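You operate a simulated robot arm through the tools that you are given. There is no shell and no other tool.

Carry out the task below with a simulated two-armed robot. There is one attempt and no reset: what you move stays moved.

JOB
Buff the dull bowl in the buffing machine to satin.
Fine: set the suction lever to hold, wax the cloth wheel on the brown bar; at the end stop the machine and switch it off.

The check looks at the end state, three seconds after you hand in, the way a careful person would. Anything else that was tipped, shoved, dropped, spilled or broken makes it a failure. Flat cloth is picked up by pressing the open fingertips on it (5 to 10 N) and closing them slowly along it; thin cloth reads only 2 to 8 mm in the jaws.

ROBOT AND FRAMES
Two 7-joint arms with two-finger parallel grippers on one trunk that stands fixed in place. Base frame: the origin is at the foot of the trunk, x ahead of it, y to its left, z up. Lengths are in mm, angles in degrees, forces in N, time in s.
The left shoulder is at [60, 143, 961], the right one opposite. With the tool pointing down near the work surface each hand reaches from about 240 to 480 mm from the base axis, measured 20 degrees to its own side. Payload 1.57 kg a hand.
The tool frame of a hand sits at the grasp point between the pads (the TCP): z along the fingers, y along the line on which they close. The tips reach 30 mm beyond it. The gripper opens to 110 mm. The fingers are 24 mm wide and 12 mm thick; the gripper's body (48 by 112 mm) begins 78 mm behind the TCP.
Orientation is that of the tool frame in the base frame, as [roll, pitch, yaw] about the fixed x, y, z axes, in that order (R = Rz(yaw) Ry(pitch) Rx(roll)). With the fingers straight down and closing along the base's y, the tool's x points along the base's -x, its y along +y and its z along -z.

CONTROLS
- The arms move only by the tool apply_moves. It takes "left_deltas", "right_deltas" or both (then of equal length, played together; a hand with none holds still); each is a list of rows, each an object of numbers (a shift or turn left out is 0, a gripper value left out holds the last): "dx", "dy", "dz": the shift along the tool's x, y, z in units of 40 mm (1.0 is 40 mm); "wx", "wy", "wz": the turn, a rotation vector about the tool's x, y, z in units of 5 degrees (1.0 is 5 degrees); "hand": the finger opening in mm, from 0 to 110. In form: [{"dx": .., "dy": .., "dz": .., "wx": .., "wy": .., "wz": .., "hand": ..}, ...]. A call has 1 to 20 rows; each row shifts and turns the commanded pose from where the row before left it, along the tool's axes as they then stand. A call with a number of a shift or a turn outside -1 to 1 is refused whole. Each row takes 0.2 s and may step no farther than 50 mm and 8.6 degrees from the row before; otherwise, or with a gripper value out of range, the whole call is refused. A pose out of reach is approached as far as the arm can. The call stops where the force on the tool passes 90 N (or 10 N more than at its start, if that is more) or the arm is blocked; 0.2 s more then pass. The fingers move at their own pace (about 45 mm/s each) and stop on an object; they squeeze with about 35 N. The grip force told is the motor's: it shows also when the fingers shut on nothing. Time passes only in rows, and 0.2 s behind the last, so rows that do not move let the fingers close. It gives the time, the measured TCP pose, the force on the tool (base axes), the opening and the grip force at its end, in the units of the frame above (readings bear some noise), with the torque about the TCP (base axes, N m) and any sound that the robot's microphone picked up.
- Cameras (640 x 400 px; columns grow to the right, rows downward): "scene" is now at [35.8, -60.1, 1584.5]; the picture's right is [-0.70, -0.71, 0.00], its down [-0.56, 0.55, -0.62] and it looks along [0.44, -0.44, -0.78] (base axes); focal length 243 px, centre (320, 200). "left" rides on the left gripper at [70, -16, -141] in its tool frame; the picture's right is [0.23, 0.97, 0.00], its down [-0.85, 0.20, -0.48] and it looks along [-0.47, 0.11, 0.88] (tool axes); focal length 222 px, centre (320, 200). "right" rides on the right gripper at [70, 16, -141] in its tool frame; the picture's right is [-0.23, 0.97, 0.00], its down [-0.85, -0.20, -0.48] and it looks along [-0.47, -0.11, 0.88] (tool axes); focal length 222 px, centre (320, 200). There is no depth. A picture from a camera that has moved, and an enlarged one, comes with that camera's place and axes in the base frame and with its lens. The place of the scene camera against the robot may be out by one fixed shift of up to 25 mm in any direction.
- grab_frame(camera): a new picture of that camera. It takes no simulated time.
- move_column(by): slides the trunk up (or, below 0, down) by that many mm; the arms and the scene camera ride with it, the base frame stays. It gives what a move gives, with no picture.
- head_to(pan, tilt): turns the head with the scene camera to pan (to the left, within 86 degrees either way) and tilt (down, from -29 to 69), counted from straight ahead of the robot. It gives what a move gives.
- close_up(camera, box): a new picture of the part [left, top, right, bottom] of that camera's present view, enlarged. It takes no simulated time.
- hand_in(): hands the job in; it is judged then, once.

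Places have to be worked out from the pictures, the camera data and where the tool is seen. Open the grippers and draw the arms clear of the work before you hand the job in, unless the task says otherwise.

The tools are called after "Request:" as a command line: name --argument value ..., lists and objects as JSON in quotes. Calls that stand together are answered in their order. apply_moves: Moves the arms, as the interface text tells. Its arguments: {"type":"object","properties":{"left_deltas":{"type":"array"},"right_deltas":{"type":"array"}},"required":[]} The other tools are called the same way: move_column (by) slides the trunk up or down; head_to (pan, tilt) turns the head that bears the scene camera; grab_frame (camera) takes a picture; close_up (camera, box) takes an enlarged picture of a part of a camera's view; hand_in () hands the job in.

At the start:

```text
time: 0.0
left_eef_pos: [521.5, 125.2, 1102.8]
left_ee_rot: [180.0, 0.0, -180.0]
left_ft_force: [-0.6, -0.4, 0.4]
left_torque: [-0.01, 0.02, -0.02]
left_width: 110.0
left_grip_force: 0.0
right_eef_pos: [419.0, -192.8, 1153.4]
right_ee_rot: [180.0, 0.1, -180.0]
right_ft_force: [0.7, -0.5, 0.3]
right_torque: [0.02, 0.01, 0.03]
right_width: 110.2
right_grip_force: 0.0
trunk travel left (down, up): [-560.0, 30.0]
head pan, tilt: [-44.8, 51.5]
```

scene: 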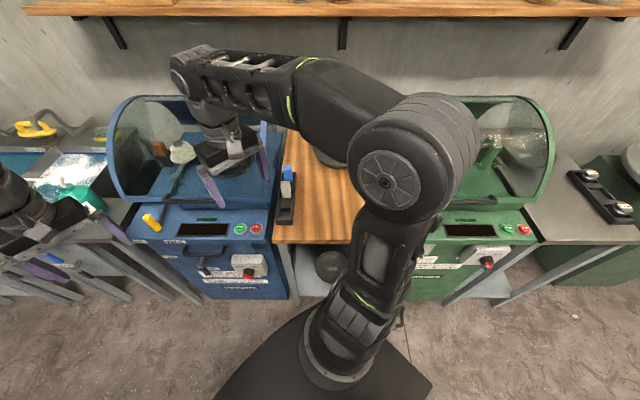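
right: 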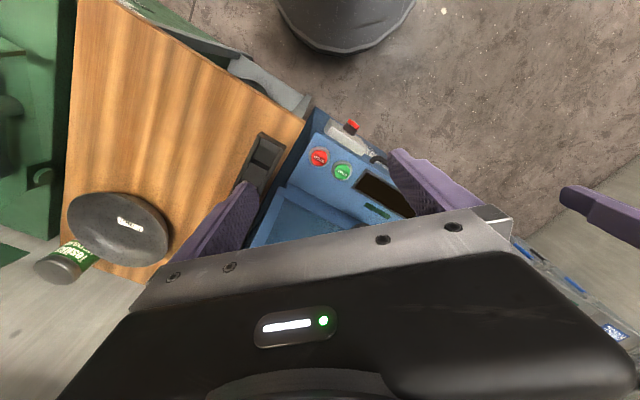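
left: 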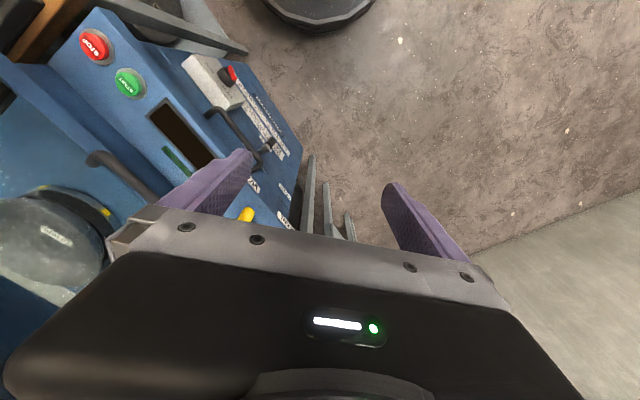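

I'll begin by surveying the scene: the newest picture shows a blue machine, a wooden bench with tools, and a green machine. I'll take some enlarged views of them before moving anything.

Request:
close_up --camera "scene" --box '[100, 80, 300, 205]'

Request:
close_up --camera "scene" --box '[120, 190, 320, 315]'

Request:
close_up --camera "scene" --box '[400, 90, 600, 215]'

Request:
close_up --camera "scene" --box '[380, 200, 580, 325]'

```text
3.20 times, centred on (200, 142) of scene
camera zoom: at [35.8, -60.1, 1584.5], right [-0.7, -0.71, 0.0], down [-0.56, 0.55, -0.62], along [0.44, -0.44, -0.78], focal length 779 px, centre (704, 384)
```

zoom: 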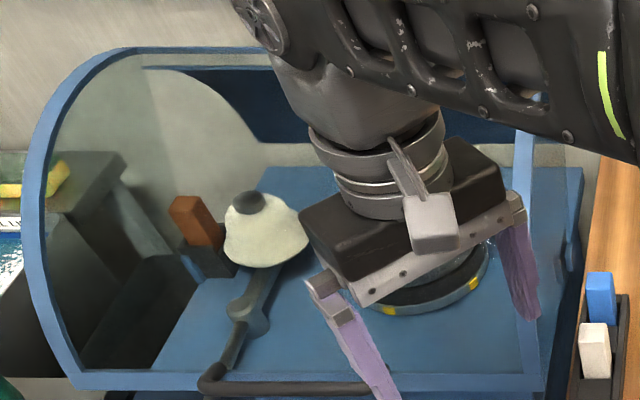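

```text
3.20 times, centred on (220, 252) of scene
camera zoom: at [35.8, -60.1, 1584.5], right [-0.7, -0.71, 0.0], down [-0.56, 0.55, -0.62], along [0.44, -0.44, -0.78], focal length 779 px, centre (640, 32)
```

zoom: 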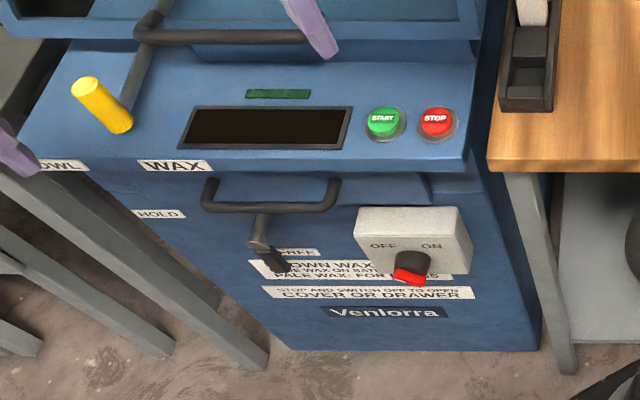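

```text
3.20 times, centred on (500, 152) of scene
camera zoom: at [35.8, -60.1, 1584.5], right [-0.7, -0.71, 0.0], down [-0.56, 0.55, -0.62], along [0.44, -0.44, -0.78], focal length 779 px, centre (-256, 352)
```

zoom: 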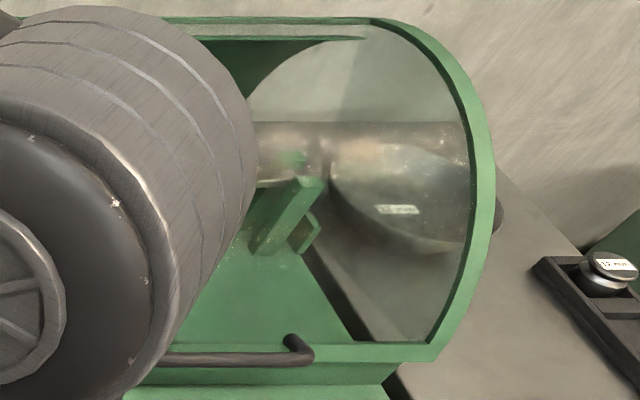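

```text
3.20 times, centred on (480, 262) of scene
camera zoom: at [35.8, -60.1, 1584.5], right [-0.7, -0.71, 0.0], down [-0.56, 0.55, -0.62], along [0.44, -0.44, -0.78], focal length 779 px, centre (-192, 0)
```

zoom: 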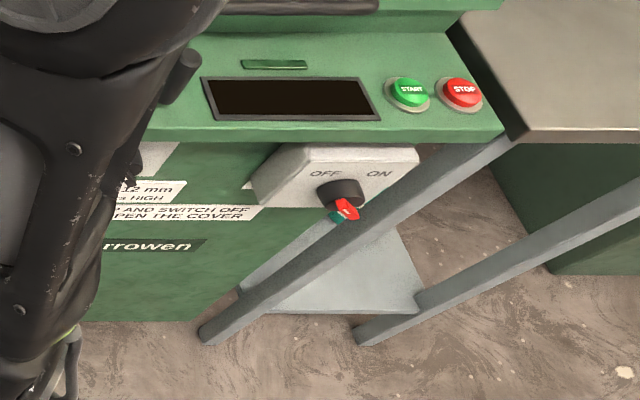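

I see the blue "Venlorra" machine with a wax/bowl lever, a suction lever, a switch and start/stop buttons. I'll enlarge the hand-camera views to read the labels better.

Request:
close_up --camera "left" --box '[0, 0, 320, 200]'

Request:
close_up --camera "right" --box '[230, 90, 430, 215]'

Request:
close_up --camera "right" --box '[0, 80, 320, 280]'

Request:
close_up --camera "scene" --box '[120, 220, 220, 283]'

Request:
close_up --camera "scene" --box '[190, 240, 290, 303]'

```text
2.00 times, centred on (160, 100) of left
camera zoom: at [450.3, 109.6, 1245.0], right [-0.23, 0.97, 0.0], down [0.85, 0.2, 0.48], along [0.47, 0.11, -0.88], focal length 444 px, centre (640, 400)
```

zoom: 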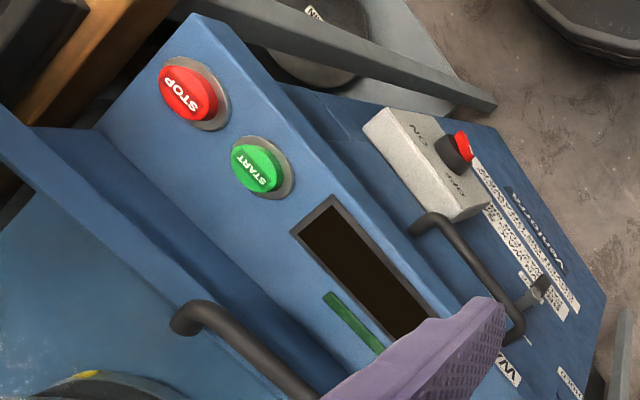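

```text
3.20 times, centred on (330, 152) of right
camera zoom: at [349.7, -175.9, 1294.2], right [0.23, 0.97, 0.0], down [0.85, -0.2, 0.48], along [0.47, -0.11, -0.88], focal length 711 px, centre (288, 352)
```

zoom: 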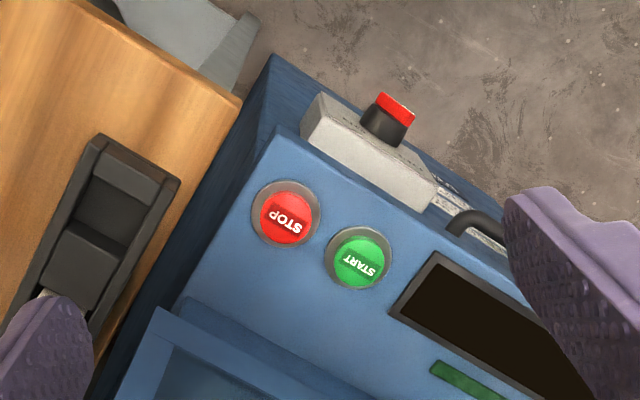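

```text
2.00 times, centred on (160, 180) of right
camera zoom: at [349.7, -175.9, 1294.2], right [0.23, 0.97, 0.0], down [0.85, -0.2, 0.48], along [0.47, -0.11, -0.88], focal length 444 px, centre (640, 240)
```

zoom: 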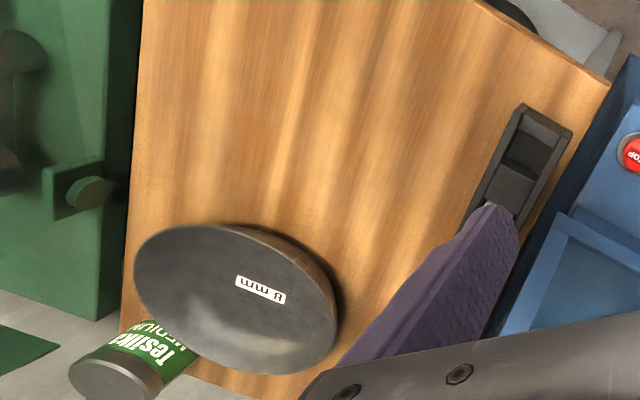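

```text
6.35 times, centred on (170, 252) of scene
camera zoom: at [35.8, -60.1, 1584.5], right [-0.7, -0.71, 0.0], down [-0.56, 0.55, -0.62], along [0.44, -0.44, -0.78], focal length 1545 px, centre (1272, -127)
```

zoom: 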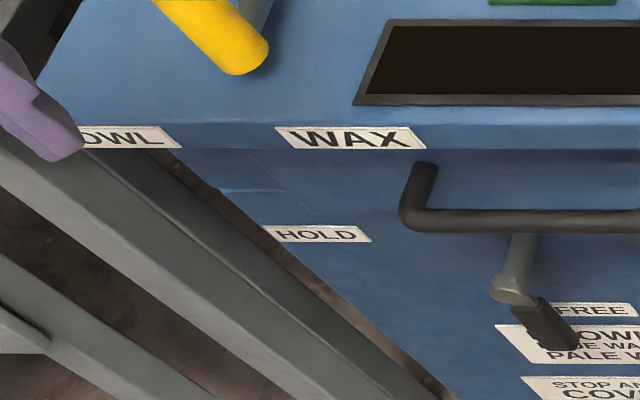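

```text
6.35 times, centred on (240, 272) of scene
camera zoom: at [35.8, -60.1, 1584.5], right [-0.7, -0.71, 0.0], down [-0.56, 0.55, -0.62], along [0.44, -0.44, -0.78], focal length 1545 px, centre (828, -254)
```

zoom: 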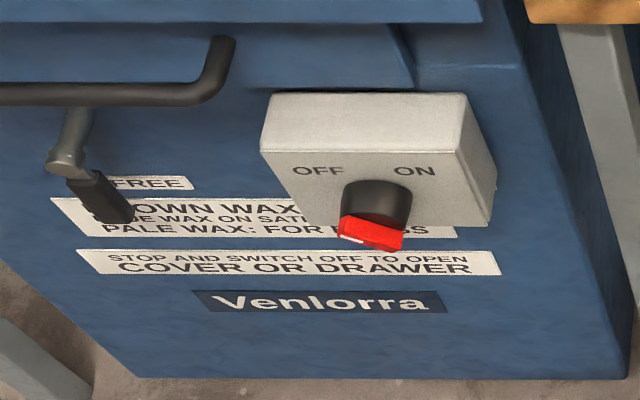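

The labels say brown wax is for satin and that the machine must be stopped and switched off to open the cover. I'll pan the head for another look at the left part of the machine and the bench.

Request:
head_to --pan -15 --tilt 50

Request:
grab_frame --camera "scene"

```text
time: 0.9
left_eef_pos: [520.6, 124.0, 1103.0]
left_ee_rot: [180.0, 0.0, -180.0]
left_ft_force: [-0.6, 0.2, 0.1]
left_torque: [-0.01, -0.04, 0.01]
left_width: 110.0
left_grip_force: 0.1
right_eef_pos: [419.0, -192.6, 1153.5]
right_ee_rot: [180.0, 0.1, 180.0]
right_ft_force: [-0.4, -0.7, 0.7]
right_torque: [0.01, 0.02, -0.01]
right_width: 109.9
right_grip_force: 0.1
trunk travel left (down, up): [-560.0, 30.0]
head pan, tilt: [-15.0, 50.0]
```

```text
taken
camera scene: at [56.5, -26.8, 1586.5], right [-0.26, -0.97, 0.0], down [-0.74, 0.2, -0.64], along [0.62, -0.17, -0.77], focal length 243 px, centre (320, 200)
```

scene: 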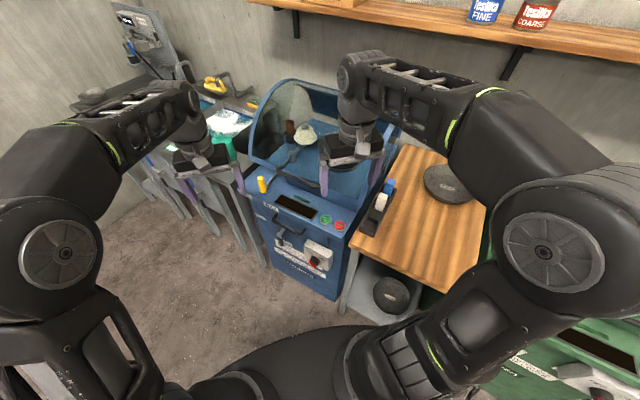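

The arms block the view, so I draw the right hand back and to the right and the left hand to the left, staying high. Then I look again.

Request:
apply_moves --right_deltas '[{"dx": 0.6, "dy": -0.8}, {"dx": 0.6, "dy": -0.8}, {"dx": 0.6, "dy": -0.8}, {"dx": 0.6, "dy": -0.8}, {"dx": 0.6, "dy": -0.8}]' --left_deltas '[{"dx": 0.5, "dy": 0.8}, {"dx": 0.5, "dy": 0.8}, {"dx": 0.5, "dy": 0.8}, {"dx": 0.5, "dy": 0.8}, {"dx": 0.5, "dy": 0.8}]'

Request:
grab_frame --camera "scene"

Request:
grab_frame --camera "right"

Request:
grab_frame --camera "left"

```text
time: 2.1
left_eef_pos: [419.9, 287.5, 1103.0]
left_ee_rot: [180.0, 0.2, 180.0]
left_ft_force: [1.1, 0.2, 0.8]
left_torque: [0.0, -0.01, 0.04]
left_width: 110.1
left_grip_force: 0.0
right_eef_pos: [297.5, -351.7, 1153.4]
right_ee_rot: [-179.9, 0.2, 180.0]
right_ft_force: [-0.5, -0.4, -0.4]
right_torque: [0.01, -0.02, 0.0]
right_width: 110.3
right_grip_force: 0.0
trunk travel left (down, up): [-560.0, 30.0]
head pan, tilt: [-15.0, 50.0]
```

```text
taken
camera scene: at [55.1, -26.5, 1586.6], right [-0.26, -0.97, 0.0], down [-0.74, 0.2, -0.64], along [0.62, -0.17, -0.77], focal length 243 px, centre (320, 200)
```

scene: 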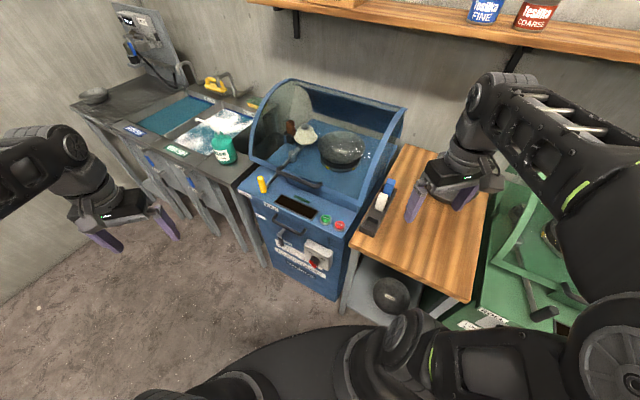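

```text
taken
camera right: at [227.7, -335.6, 1293.7], right [0.23, 0.97, 0.0], down [0.85, -0.2, 0.48], along [0.47, -0.11, -0.88], focal length 222 px, centre (320, 200)
```

right: 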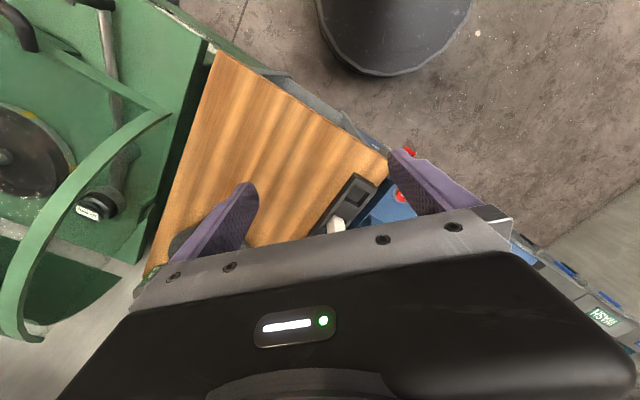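

```text
taken
camera left: at [349.0, 270.9, 1244.4], right [-0.23, 0.97, 0.0], down [0.85, 0.2, 0.48], along [0.47, 0.11, -0.88], focal length 222 px, centre (320, 200)
```

left: 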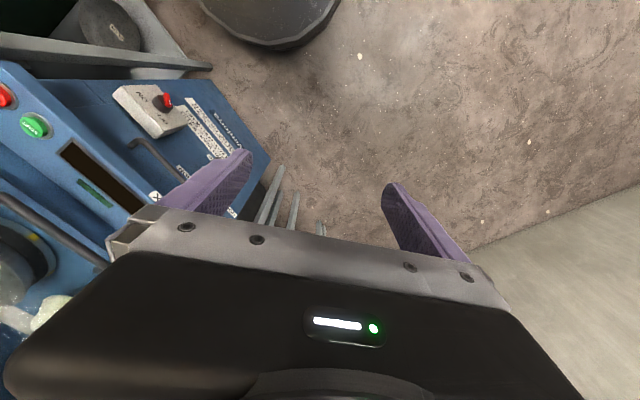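

Now the machine is clear in the scene picture. I enlarge its cover area and its front.

Request:
close_up --camera "scene" --box '[240, 75, 420, 188]'

Request:
close_up --camera "scene" --box '[235, 170, 375, 258]'

Request:
close_up --camera "scene" --box '[240, 220, 360, 295]'

Request:
close_up --camera "scene" --box '[340, 160, 480, 248]'

Request:
close_up --camera "scene" --box '[70, 60, 270, 185]'

```text
3.54 times, centred on (330, 132) of scene
camera zoom: at [55.1, -26.5, 1586.6], right [-0.26, -0.97, 0.0], down [-0.74, 0.2, -0.64], along [0.62, -0.17, -0.77], focal length 861 px, centre (285, 442)
```

zoom: 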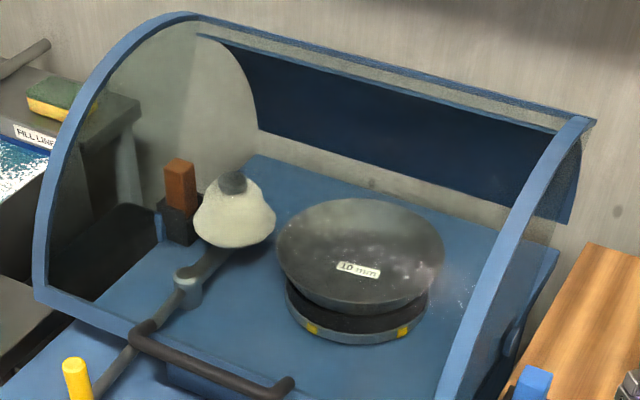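

```text
4.55 times, centred on (305, 214) of scene
camera zoom: at [55.1, -26.5, 1586.6], right [-0.26, -0.97, 0.0], down [-0.74, 0.2, -0.64], along [0.62, -0.17, -0.77], focal length 1106 px, centre (388, 136)
```

zoom: 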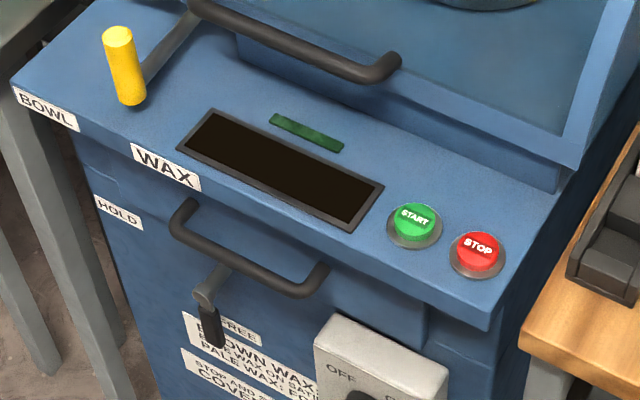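

```text
5.33 times, centred on (300, 258) of scene
camera zoom: at [55.1, -26.5, 1586.6], right [-0.26, -0.97, 0.0], down [-0.74, 0.2, -0.64], along [0.62, -0.17, -0.77], focal length 1298 px, centre (427, -107)
```

zoom: 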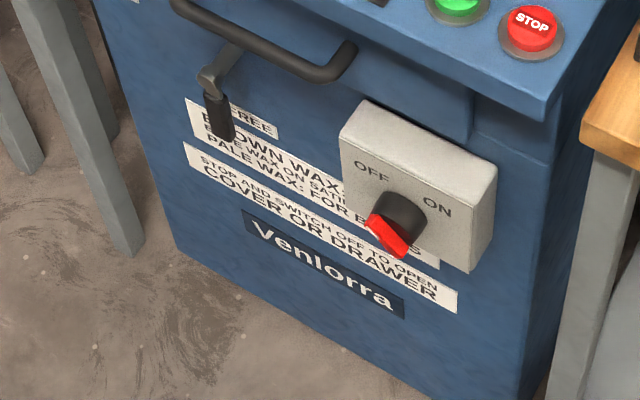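

```text
4.55 times, centred on (410, 204) of scene
camera zoom: at [55.1, -26.5, 1586.6], right [-0.26, -0.97, 0.0], down [-0.74, 0.2, -0.64], along [0.62, -0.17, -0.77], focal length 1106 px, centre (-89, 182)
```

zoom: 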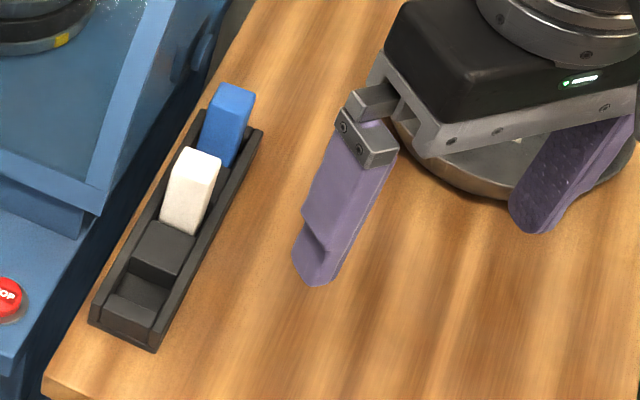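

```text
3.20 times, centred on (170, 122) of scene
camera zoom: at [55.1, -26.5, 1586.6], right [-0.26, -0.97, 0.0], down [-0.74, 0.2, -0.64], along [0.62, -0.17, -0.77], focal length 779 px, centre (800, 448)
```

zoom: 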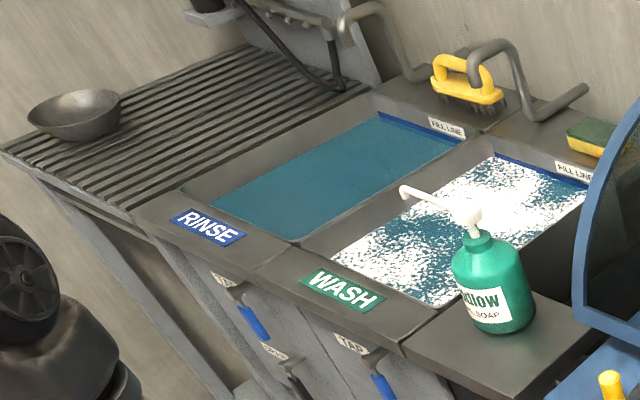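

The bowl (10 mm) already sits on the suction chuck, and the brown bar is mounted inside the closed cover. I turn the left hand to face the machine's front, about 45° to the right and pitched up, so its camera shows the front panel.

Request:
apply_moves --left_deltas '[{"wz": 1}, {"wz": 1}, {"wz": 1}, {"wz": 1}, {"wz": 1}, {"wz": 1}, {"wz": 1}, {"wz": 1}, {"wz": 1}, {"wy": -1}, {"wy": -1}, {"wy": -1}, {"wy": -1}, {"wy": -1}, {"wy": -1}, {"wy": -1}, {"wy": -1}, {"wy": -1}]'

Request:
grab_frame --camera "left"

Request:
grab_frame --camera "scene"

```text
time: 6.0
left_eef_pos: [420.6, 285.1, 1103.1]
left_ee_rot: [179.8, 45.1, 134.9]
left_ft_force: [0.2, -0.7, -0.5]
left_torque: [-0.02, 0.0, -0.01]
left_width: 109.5
left_grip_force: 0.1
right_eef_pos: [299.5, -352.7, 1152.5]
right_ee_rot: [-180.0, 0.1, 180.0]
right_ft_force: [0.2, 0.3, 0.6]
right_torque: [0.01, -0.01, 0.05]
right_width: 110.2
right_grip_force: 0.2
trunk travel left (down, up): [-560.0, 30.0]
head pan, tilt: [-15.0, 50.0]
```

```text
taken
camera left: at [302.9, 379.8, 1154.3], right [0.58, 0.8, -0.16], down [0.33, -0.05, 0.94], along [0.75, -0.6, -0.29], focal length 222 px, centre (320, 200)
```

left: 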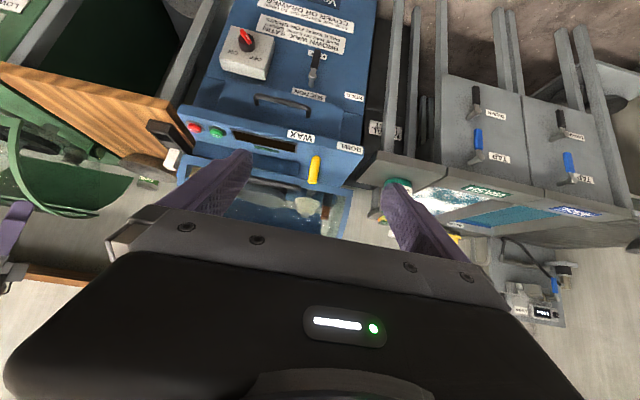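

```text
taken
camera scene: at [56.3, -26.4, 1586.6], right [-0.26, -0.97, 0.0], down [-0.74, 0.2, -0.64], along [0.62, -0.17, -0.77], focal length 243 px, centre (320, 200)
```

scene: 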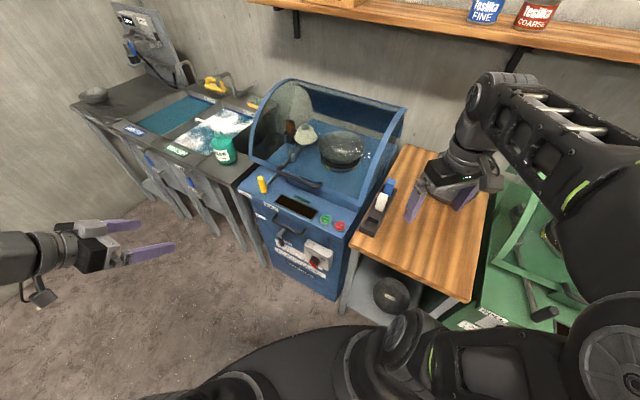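

The left camera now sees the whole front, upside down. I enlarge it to read the labels, lever and switch.

Request:
close_up --camera "left" --box '[180, 0, 400, 138]'

Request:
close_up --camera "left" --box '[215, 0, 375, 100]'

Request:
close_up --camera "left" --box '[160, 110, 380, 248]'

```text
2.90 times, centred on (290, 69) of left
camera zoom: at [302.9, 379.8, 1154.3], right [0.58, 0.8, -0.16], down [0.33, -0.05, 0.94], along [0.75, -0.6, -0.29], focal length 644 px, centre (407, 580)
```

zoom: 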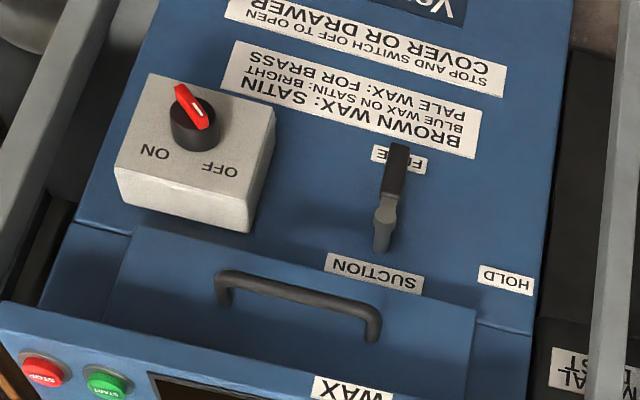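

```text
4.00 times, centred on (295, 50) of left
camera zoom: at [302.9, 379.8, 1154.3], right [0.58, 0.8, -0.16], down [0.33, -0.05, 0.94], along [0.75, -0.6, -0.29], focal length 888 px, centre (420, 800)
```

zoom: 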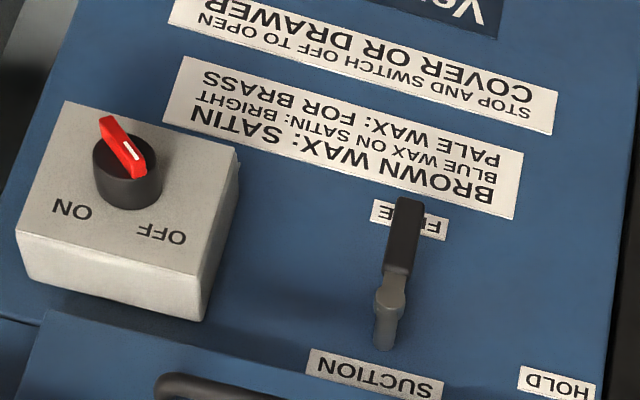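

```text
2.90 times, centred on (270, 179) of left
camera zoom: at [302.9, 379.8, 1154.3], right [0.58, 0.8, -0.16], down [0.33, -0.05, 0.94], along [0.75, -0.6, -0.29], focal length 644 px, centre (465, 261)
```

zoom: 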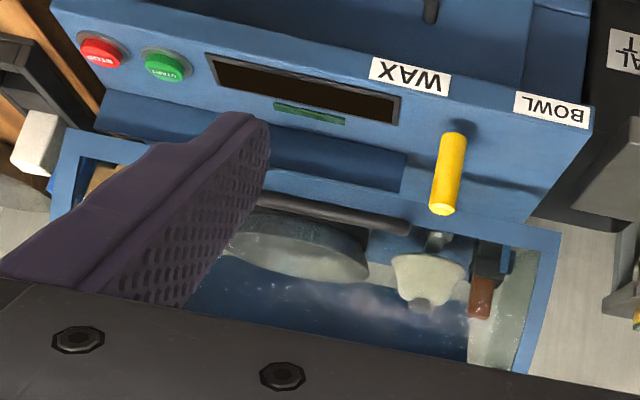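

Labels read: "BROWN WAX: SATIN", the suction lever hangs at FREE (HOLD is 90° to its left), and the switch points to OFF. I judge the suction hub at about (643, 10, 650) with its lever end at z≈555, the switch knob at about (502, -114, 614), and the yellow handle at (700, 32) from z 884 to 954. I level the left hand toward the machine and bring it down in front of the lever, well away from the face.

Request:
apply_moves --left_deltas '[{"wy": -1, "hand": 0}, {"wy": -1}, {"wy": -1}, {"wy": -1}, {"wy": -1}, {"wy": -1}, {"wy": -1}, {"wy": -1}, {"wy": -1}, {"dx": 1}, {"dx": 1}, {"dx": 1}, {"dx": 1}, {"dx": 1}, {"dx": 1}]'

Request:
grab_frame --camera "left"

Request:
grab_frame --camera "scene"

```text
time: 9.2
left_eef_pos: [420.9, 284.6, 861.9]
left_ee_rot: [61.6, 89.8, 16.7]
left_ft_force: [-0.3, 0.4, 0.0]
left_torque: [-0.03, 0.0, 0.01]
left_width: 0.1
left_grip_force: 21.0
right_eef_pos: [300.0, -350.8, 1152.4]
right_ee_rot: [179.9, 0.1, 180.0]
right_ft_force: [-0.5, 0.1, 0.5]
right_torque: [-0.03, -0.02, 0.0]
right_width: 110.1
right_grip_force: 0.0
trunk travel left (down, up): [-560.0, 30.0]
head pan, tilt: [-15.0, 50.0]
```

```text
taken
camera left: at [309.1, 373.9, 792.3], right [0.69, 0.69, -0.23], down [-0.2, 0.48, 0.86], along [0.7, -0.54, 0.47], focal length 222 px, centre (320, 200)
```

left: 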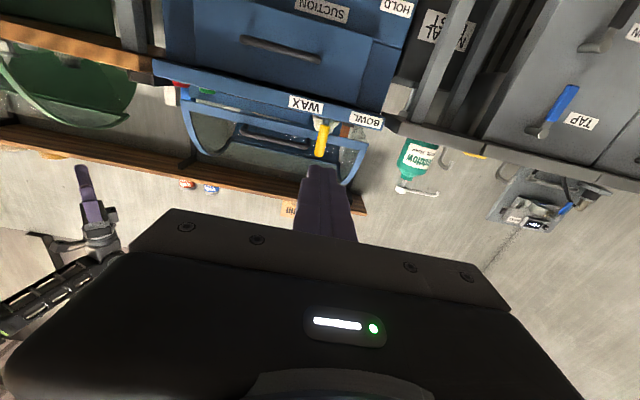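

```text
taken
camera scene: at [56.8, -26.4, 1586.6], right [-0.26, -0.97, 0.0], down [-0.74, 0.2, -0.64], along [0.62, -0.17, -0.77], focal length 243 px, centre (320, 200)
```

scene: 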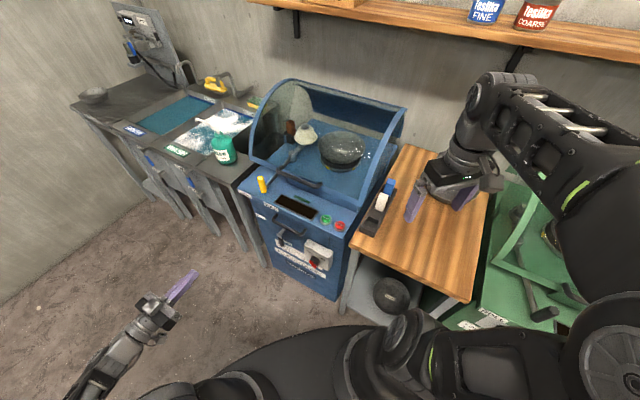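

The hand is level and clear. I go down to z≈582, a bit right of the suction lever, and come halfway forward for a closer look.

Request:
apply_moves --left_deltas '[{"dx": 1}, {"dx": 1}, {"dx": 1}, {"dx": 1}, {"dx": 1}, {"dx": 1}, {"dx": 1}, {"dy": -0.5, "dz": 0.75}, {"dy": -0.5, "dz": 0.75}, {"dy": -0.5, "dz": 0.75}, {"dy": -0.35, "dz": 0.75}]'

Request:
grab_frame --camera "left"

Request:
grab_frame --camera "scene"

```text
time: 11.6
left_eef_pos: [442.7, 195.9, 768.4]
left_ee_rot: [-139.6, 89.7, 175.1]
left_ft_force: [0.6, -0.1, -0.3]
left_torque: [0.0, -0.01, 0.03]
left_width: 0.1
left_grip_force: 21.7
left hand out of reach, approached as far as the arm can: row 4, 5, 6, 7, 8, 9, 10, 11
right_eef_pos: [299.9, -352.8, 1153.0]
right_ee_rot: [-180.0, 0.1, 180.0]
right_ft_force: [-0.2, -0.3, 0.5]
right_torque: [0.01, -0.02, 0.0]
right_width: 110.1
right_grip_force: 0.0
trunk travel left (down, up): [-560.0, 30.0]
head pan, tilt: [-15.0, 50.0]
```

```text
taken
camera left: at [331.5, 285.2, 699.2], right [0.69, 0.69, -0.23], down [-0.19, 0.48, 0.86], along [0.7, -0.55, 0.46], focal length 222 px, centre (320, 200)
```

left: 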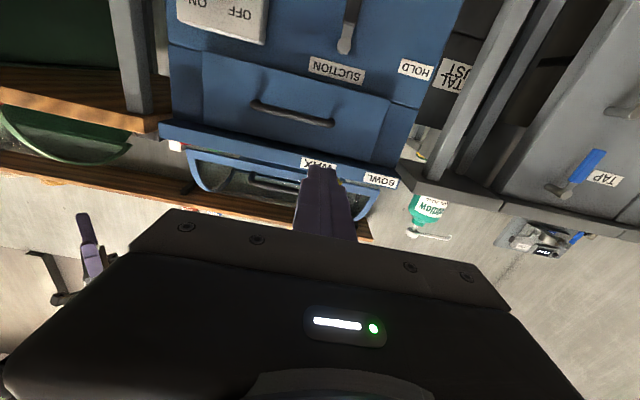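

```text
taken
camera scene: at [56.6, -26.9, 1586.5], right [-0.26, -0.97, 0.0], down [-0.74, 0.2, -0.64], along [0.62, -0.17, -0.77], focal length 243 px, centre (320, 200)
```

scene: 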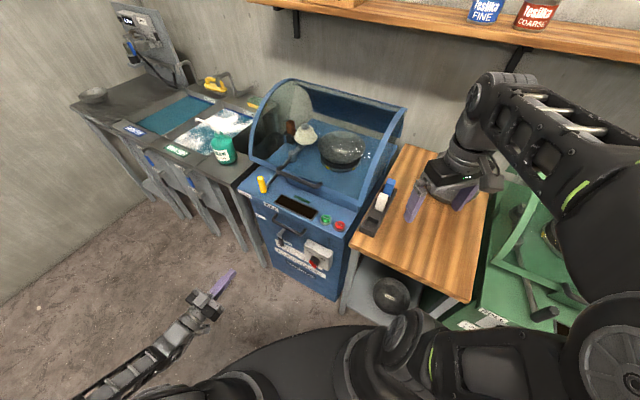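

The arm can't reach that low while level, so I'll need to lower the trunk, which first requires the right arm to be somewhere safe. I turn the head to see the right arm and what lies below it.

Request:
head_to --pan -75 --tilt 45

Request:
grab_frame --camera "scene"

Request:
grab_frame --camera "right"

```text
time: 12.8
left_eef_pos: [443.0, 196.1, 766.7]
left_ee_rot: [-135.1, 89.9, 179.6]
left_ft_force: [-0.1, -0.4, 0.5]
left_torque: [0.02, -0.02, -0.03]
left_width: 0.2
left_grip_force: 20.9
right_eef_pos: [299.3, -351.8, 1152.8]
right_ee_rot: [-180.0, 0.2, -179.9]
right_ft_force: [0.5, -0.4, -0.5]
right_torque: [-0.01, -0.01, 0.01]
right_width: 110.0
right_grip_force: 0.1
trunk travel left (down, up): [-560.0, 30.0]
head pan, tilt: [-75.0, 45.0]
```

```text
taken
camera scene: at [3.1, -85.3, 1593.4], right [-0.97, -0.26, 0.0], down [-0.18, 0.68, -0.71], along [0.18, -0.68, -0.71], focal length 243 px, centre (320, 200)
```

scene: 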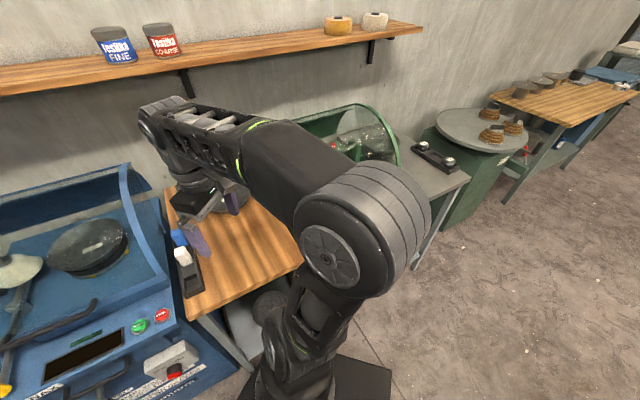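

```text
taken
camera right: at [229.2, -335.5, 1293.5], right [0.23, 0.97, 0.0], down [0.85, -0.2, 0.48], along [0.47, -0.11, -0.88], focal length 222 px, centre (320, 200)
```

right: 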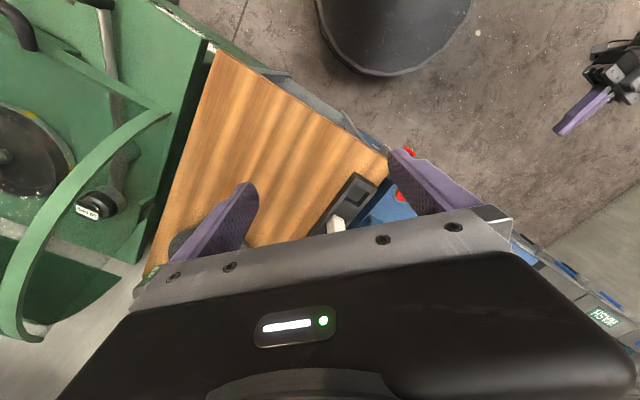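

The right elbow is near the robot and only the forearm and hand overhang the bench. I pull the right hand back in front of the bench before lowering.

Request:
apply_moves --right_deltas '[{"dx": 0.7, "dy": 0.51}, {"dx": 0.7, "dy": 0.51}, {"dx": 0.7, "dy": 0.51}, {"dx": 0.7, "dy": 0.51}, {"dx": 0.7, "dy": 0.51}]'

Request:
grab_frame --camera "scene"

Request:
grab_frame --camera "right"

```text
time: 14.1
left_eef_pos: [442.8, 194.9, 769.2]
left_ee_rot: [-137.9, 89.8, 176.7]
left_ft_force: [0.5, 0.4, 0.2]
left_torque: [-0.02, 0.0, -0.03]
left_width: 0.2
left_grip_force: 21.0
right_eef_pos: [226.3, -271.4, 1113.0]
right_ee_rot: [180.0, 0.2, -180.0]
right_ft_force: [0.7, 0.8, 0.0]
right_torque: [0.02, 0.01, 0.01]
right_width: 110.1
right_grip_force: 0.1
right hand out of reach, approached as far as the arm can: row 1, 2, 3, 4, 5
trunk travel left (down, up): [-560.0, 30.0]
head pan, tilt: [-75.0, 45.0]
```

```text
taken
camera scene: at [3.4, -85.5, 1593.4], right [-0.97, -0.26, 0.0], down [-0.18, 0.68, -0.71], along [0.18, -0.68, -0.71], focal length 243 px, centre (320, 200)
```

scene: 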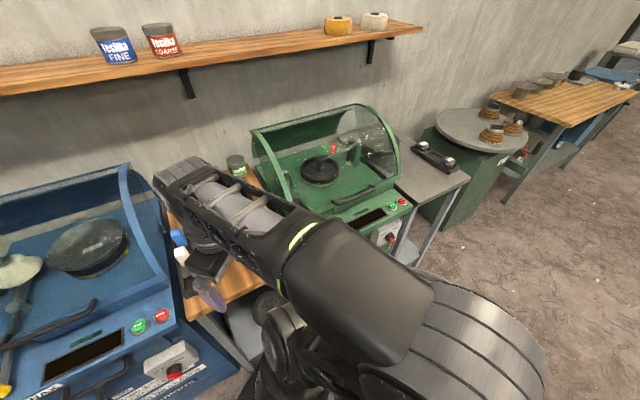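

```text
taken
camera right: at [156.8, -254.1, 1253.4], right [0.23, 0.97, 0.0], down [0.85, -0.2, 0.48], along [0.47, -0.11, -0.88], focal length 222 px, centre (320, 200)
```

right: 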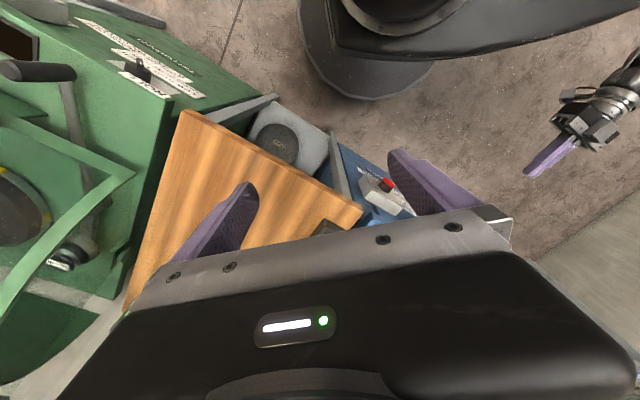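

The right hand now sits in front of the bench and its wrist is high above it. I raise the left hand slightly (to learn whether the command starts from the measured pose) and then lower the trunk 120 mm as a first step.

Request:
apply_moves --left_deltas '[{"dx": -0.5}, {"dx": -0.5}]' --right_deltas '[{"dz": -0.5}, {"dz": -0.5}]'

Request:
move_column --by -120

Request:
grab_frame --camera "scene"

```text
time: 14.7
left_eef_pos: [443.8, 195.5, 807.7]
left_ee_rot: [43.0, 89.9, -2.0]
left_ft_force: [-0.9, -0.7, -0.3]
left_torque: [0.0, 0.01, -0.01]
left_width: 0.4
left_grip_force: 20.7
right_eef_pos: [235.0, -275.6, 1125.6]
right_ee_rot: [180.0, 0.2, 179.9]
right_ft_force: [0.1, -0.2, 0.6]
right_torque: [-0.01, -0.01, 0.03]
right_width: 110.2
right_grip_force: 0.1
right hand out of reach, approached as far as the arm can: row 1, 2
trunk travel left (down, up): [-560.0, 30.0]
head pan, tilt: [-75.0, 45.0]
```

```text
time: 16.1
left_eef_pos: [443.8, 196.0, 687.8]
left_ee_rot: [43.5, 89.9, -1.5]
left_ft_force: [0.1, 0.3, -0.3]
left_torque: [0.0, 0.03, 0.02]
left_width: 0.0
left_grip_force: 20.9
right_eef_pos: [236.7, -275.7, 1003.9]
right_ee_rot: [180.0, 0.2, -180.0]
right_ft_force: [-0.2, 0.5, 0.3]
right_torque: [-0.02, 0.0, 0.0]
right_width: 110.1
right_grip_force: 0.1
trunk travel left (down, up): [-440.0, 150.0]
head pan, tilt: [-75.0, 45.0]
```

```text
taken
camera scene: at [3.0, -85.3, 1473.5], right [-0.97, -0.26, 0.0], down [-0.18, 0.68, -0.71], along [0.18, -0.68, -0.71], focal length 243 px, centre (320, 200)
```

scene: 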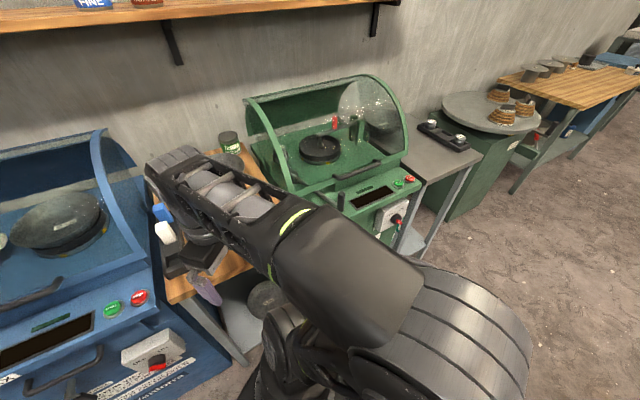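

Commands start from the measured pose. I shift the right hand further to the robot's right and up a bit so that it clears the bench when lowering more.

Request:
apply_moves --right_deltas '[{"dx": 0.6, "dy": -0.6, "dz": -0.3}, {"dx": 0.6, "dy": -0.6, "dz": -0.3}, {"dx": 0.6, "dy": -0.6, "dz": -0.3}, {"dx": 0.6, "dy": -0.6, "dz": -0.3}, {"dx": 0.6, "dy": -0.6, "dz": -0.3}]'

Request:
grab_frame --camera "scene"

Request:
grab_frame --camera "right"

```text
time: 17.4
left_eef_pos: [443.1, 196.7, 687.9]
left_ee_rot: [35.8, 89.9, -9.2]
left_ft_force: [0.0, -0.1, -0.8]
left_torque: [0.0, -0.01, -0.01]
left_width: 0.0
left_grip_force: 20.9
right_eef_pos: [152.5, -409.3, 1021.3]
right_ee_rot: [-180.0, 0.1, 179.9]
right_ft_force: [0.6, 0.6, -0.7]
right_torque: [-0.01, -0.03, 0.0]
right_width: 110.1
right_grip_force: 0.1
right hand out of reach, approached as far as the arm can: row 1, 2, 3, 4, 5
trunk travel left (down, up): [-440.0, 150.0]
head pan, tilt: [-75.0, 45.0]
```

```text
taken
camera scene: at [2.9, -85.3, 1473.4], right [-0.97, -0.26, 0.0], down [-0.18, 0.68, -0.71], along [0.18, -0.68, -0.71], focal length 243 px, centre (320, 200)
```

scene: 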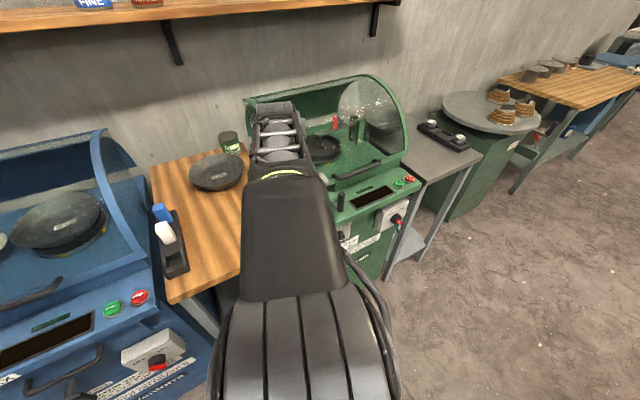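

```text
taken
camera right: at [82.7, -394.1, 1162.0], right [0.23, 0.97, 0.0], down [0.85, -0.2, 0.48], along [0.47, -0.11, -0.88], focal length 222 px, centre (320, 200)
```

right: 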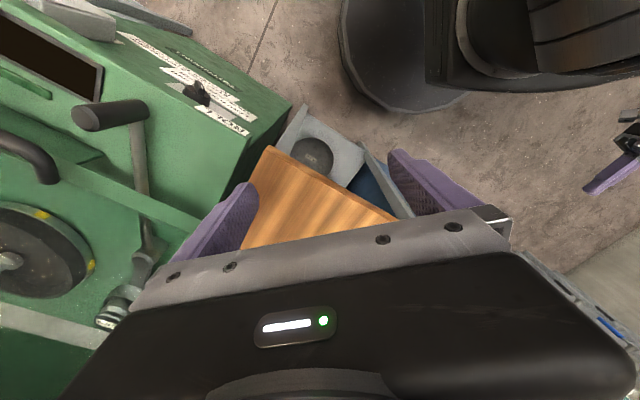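

That spot is too near the green machine, so I bring the right hand back to where it was (in front of the wooden bench), closing its fingers to be narrower.

Request:
apply_moves --right_deltas '[{"dx": -0.3, "dy": 0.7, "hand": 0}, {"dx": -0.3, "dy": 0.7}, {"dx": -0.3, "dy": 0.7}, {"dx": -0.3, "dy": 0.7}, {"dx": -0.3, "dy": 0.7}, {"dy": 0.5}]'

Request:
grab_frame --camera "scene"

Request:
grab_frame --camera "right"

```text
time: 18.8
left_eef_pos: [442.5, 195.5, 687.2]
left_ee_rot: [32.5, 90.0, -12.5]
left_ft_force: [-0.4, 0.2, 0.2]
left_torque: [0.0, 0.02, 0.0]
left_width: 0.0
left_grip_force: 21.1
right_eef_pos: [228.4, -275.9, 1001.7]
right_ee_rot: [-179.9, 0.1, -180.0]
right_ft_force: [-0.5, -0.7, 0.0]
right_torque: [-0.03, 0.01, -0.01]
right_width: 0.1
right_grip_force: 7.8
right hand out of reach, approached as far as the arm can: row 1, 2, 3, 4, 6
trunk travel left (down, up): [-440.0, 150.0]
head pan, tilt: [-75.0, 45.0]
```

```text
taken
camera scene: at [3.2, -85.1, 1473.5], right [-0.97, -0.26, 0.0], down [-0.18, 0.68, -0.71], along [0.18, -0.68, -0.71], focal length 243 px, centre (320, 200)
```

scene: 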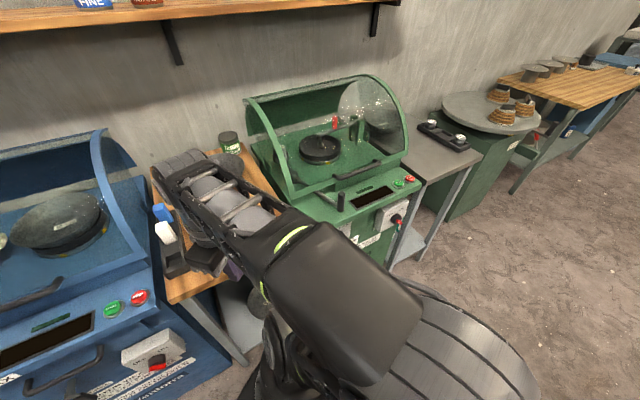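

```text
taken
camera right: at [158.1, -259.6, 1141.4], right [0.23, 0.97, 0.0], down [0.85, -0.2, 0.48], along [0.47, -0.11, -0.88], focal length 222 px, centre (320, 200)
```

right: 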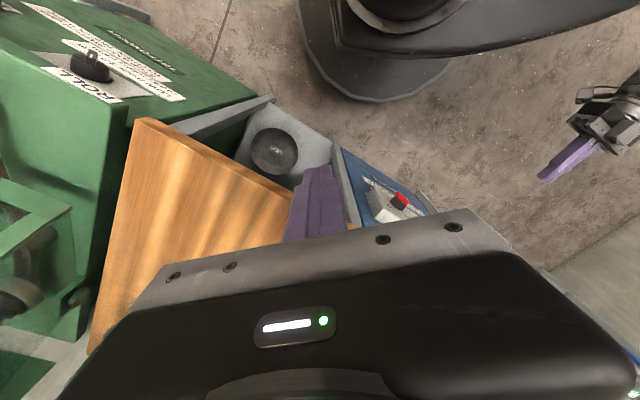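

The right hand is in front of the bench with fingers closed. I lower the trunk another 80 mm, then look at the scene.

Request:
move_column --by -80

Request:
head_to --pan -35 --tilt 50

Request:
grab_frame --camera "scene"

Request:
grab_frame --camera "left"

```text
time: 19.9
left_eef_pos: [444.2, 195.8, 606.1]
left_ee_rot: [46.4, 89.9, 1.5]
left_ft_force: [-1.5, 0.9, 0.2]
left_torque: [-0.01, -0.01, 0.01]
left_width: 0.1
left_grip_force: 21.2
right_eef_pos: [227.7, -276.2, 920.8]
right_ee_rot: [-180.0, 0.1, 180.0]
right_ft_force: [0.0, -0.9, 1.1]
right_torque: [0.0, 0.02, 0.02]
right_width: 0.2
right_grip_force: 21.4
trunk travel left (down, up): [-360.0, 230.0]
head pan, tilt: [-75.0, 45.0]
```

```text
time: 21.0
left_eef_pos: [441.5, 196.7, 607.8]
left_ee_rot: [43.1, 89.9, -1.8]
left_ft_force: [-0.5, -0.2, 0.1]
left_torque: [0.0, -0.01, 0.0]
left_width: 0.0
left_grip_force: 21.6
right_eef_pos: [228.0, -275.9, 920.5]
right_ee_rot: [179.9, 0.1, -180.0]
right_ft_force: [0.0, 0.1, 0.7]
right_torque: [-0.01, -0.04, 0.0]
right_width: 0.0
right_grip_force: 21.5
trunk travel left (down, up): [-360.0, 230.0]
head pan, tilt: [-35.0, 50.0]
```

```text
taken
camera scene: at [45.1, -51.0, 1386.5], right [-0.57, -0.82, 0.0], down [-0.63, 0.44, -0.64], along [0.53, -0.37, -0.77], focal length 243 px, centre (320, 200)
```

scene: 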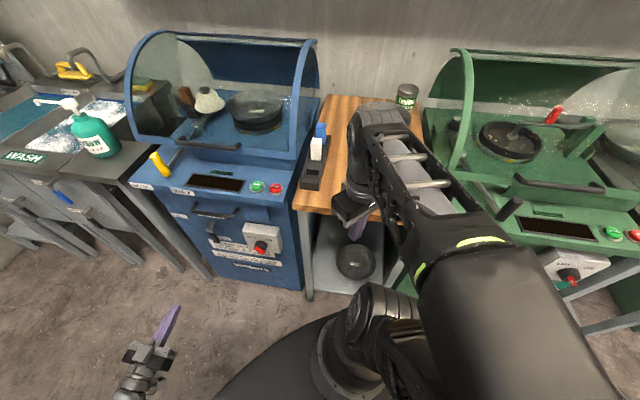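

```text
taken
camera left: at [331.7, 285.5, 538.3], right [0.69, 0.69, -0.23], down [-0.2, 0.48, 0.85], along [0.7, -0.54, 0.47], focal length 222 px, centre (320, 200)
```

left: 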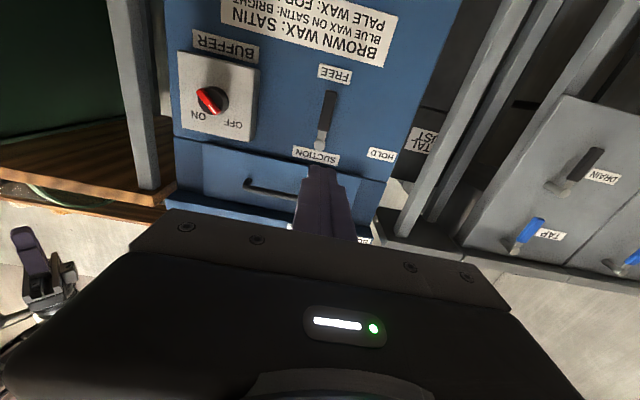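

The left camera now gives an excellent front view. I enlarge it to locate the lever and the knob precisely.

Request:
close_up --camera "left" --box '[160, 20, 420, 182]'

Request:
close_up --camera "left" --box '[170, 20, 270, 82]'

Request:
close_up --camera "left" --box '[170, 60, 270, 142]'

```text
2.46 times, centred on (290, 101) of left
camera zoom: at [331.7, 285.5, 538.3], right [0.69, 0.69, -0.23], down [-0.2, 0.48, 0.85], along [0.7, -0.54, 0.47], focal length 547 px, centre (394, 444)
```

zoom: 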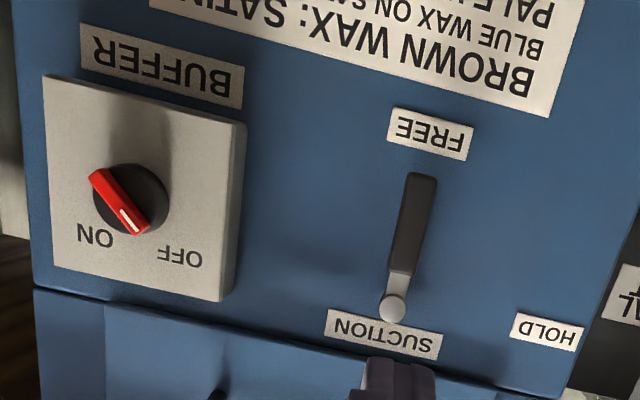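

```text
6.40 times, centred on (220, 51) of left
camera zoom: at [331.7, 285.5, 538.3], right [0.69, 0.69, -0.23], down [-0.2, 0.48, 0.85], along [0.7, -0.54, 0.47], focal length 1422 px, centre (960, 1154)
```

zoom: 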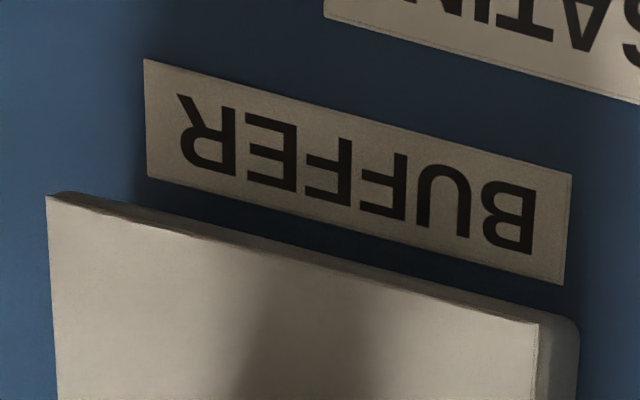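

```text
4.88 times, centred on (220, 101) of left
camera zoom: at [331.7, 285.5, 538.3], right [0.69, 0.69, -0.23], down [-0.2, 0.48, 0.85], along [0.7, -0.54, 0.47], focal length 1084 px, centre (808, 683)
```

zoom: 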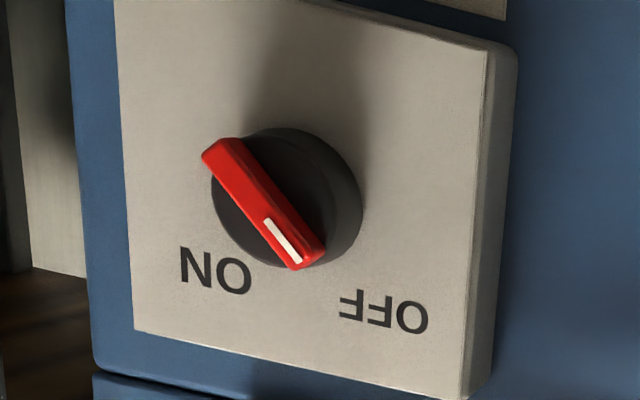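

I now place the suction hub at w≈461, depth m≈452, z≈648 (lever hangs to z 555, face plane at m≈491), in a frame turned 45° (w = left along the bench, m = depth toward it). I bring the closed left fingertips to just right of the lever's lower end, stopping short of it for a look.

Request:
apply_moves --left_deltas '[{"dx": 0.155, "dy": -0.2, "dz": 0.98}, {"dx": 0.155, "dy": -0.2, "dz": 0.98}, {"dx": 0.155, "dy": -0.2, "dz": 0.98}, {"dx": 0.155, "dy": -0.2, "dz": 0.98}, {"dz": 0.75}]'

Request:
grab_frame --camera "left"

Request:
grab_frame --camera "scene"

```text
time: 22.2
left_eef_pos: [565.8, 143.0, 635.3]
left_ee_rot: [-135.5, 89.7, 179.1]
left_ft_force: [0.5, -1.1, 0.7]
left_torque: [0.0, 0.01, -0.04]
left_width: 0.0
left_grip_force: 21.3
left hand out of reach, approached as far as the arm can: row 1, 2, 3, 4, 5
right_eef_pos: [228.7, -276.0, 920.4]
right_ee_rot: [-179.9, 0.0, 180.0]
right_ft_force: [-0.3, -0.1, -0.8]
right_torque: [0.03, -0.02, -0.01]
right_width: 0.0
right_grip_force: 21.0
trunk travel left (down, up): [-360.0, 230.0]
head pan, tilt: [-35.0, 50.0]
```

```text
taken
camera left: at [454.3, 234.6, 565.8], right [0.69, 0.68, -0.23], down [-0.19, 0.48, 0.86], along [0.69, -0.55, 0.46], focal length 222 px, centre (320, 200)
```

left: 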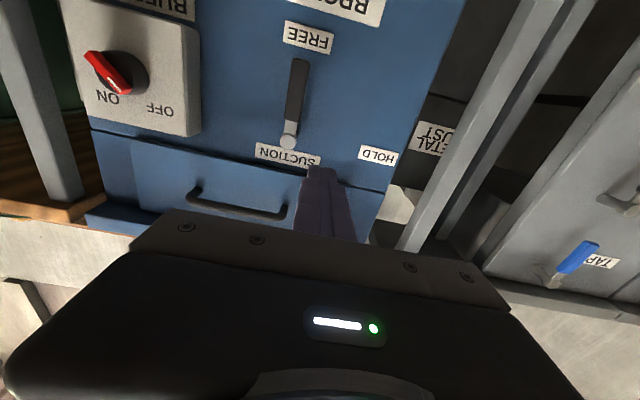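

```text
taken
camera scene: at [45.3, -51.0, 1386.5], right [-0.57, -0.82, 0.0], down [-0.63, 0.44, -0.64], along [0.53, -0.37, -0.77], focal length 243 px, centre (320, 200)
```

scene: 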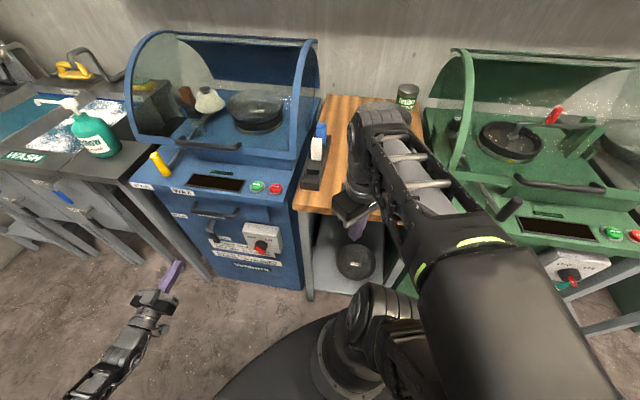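

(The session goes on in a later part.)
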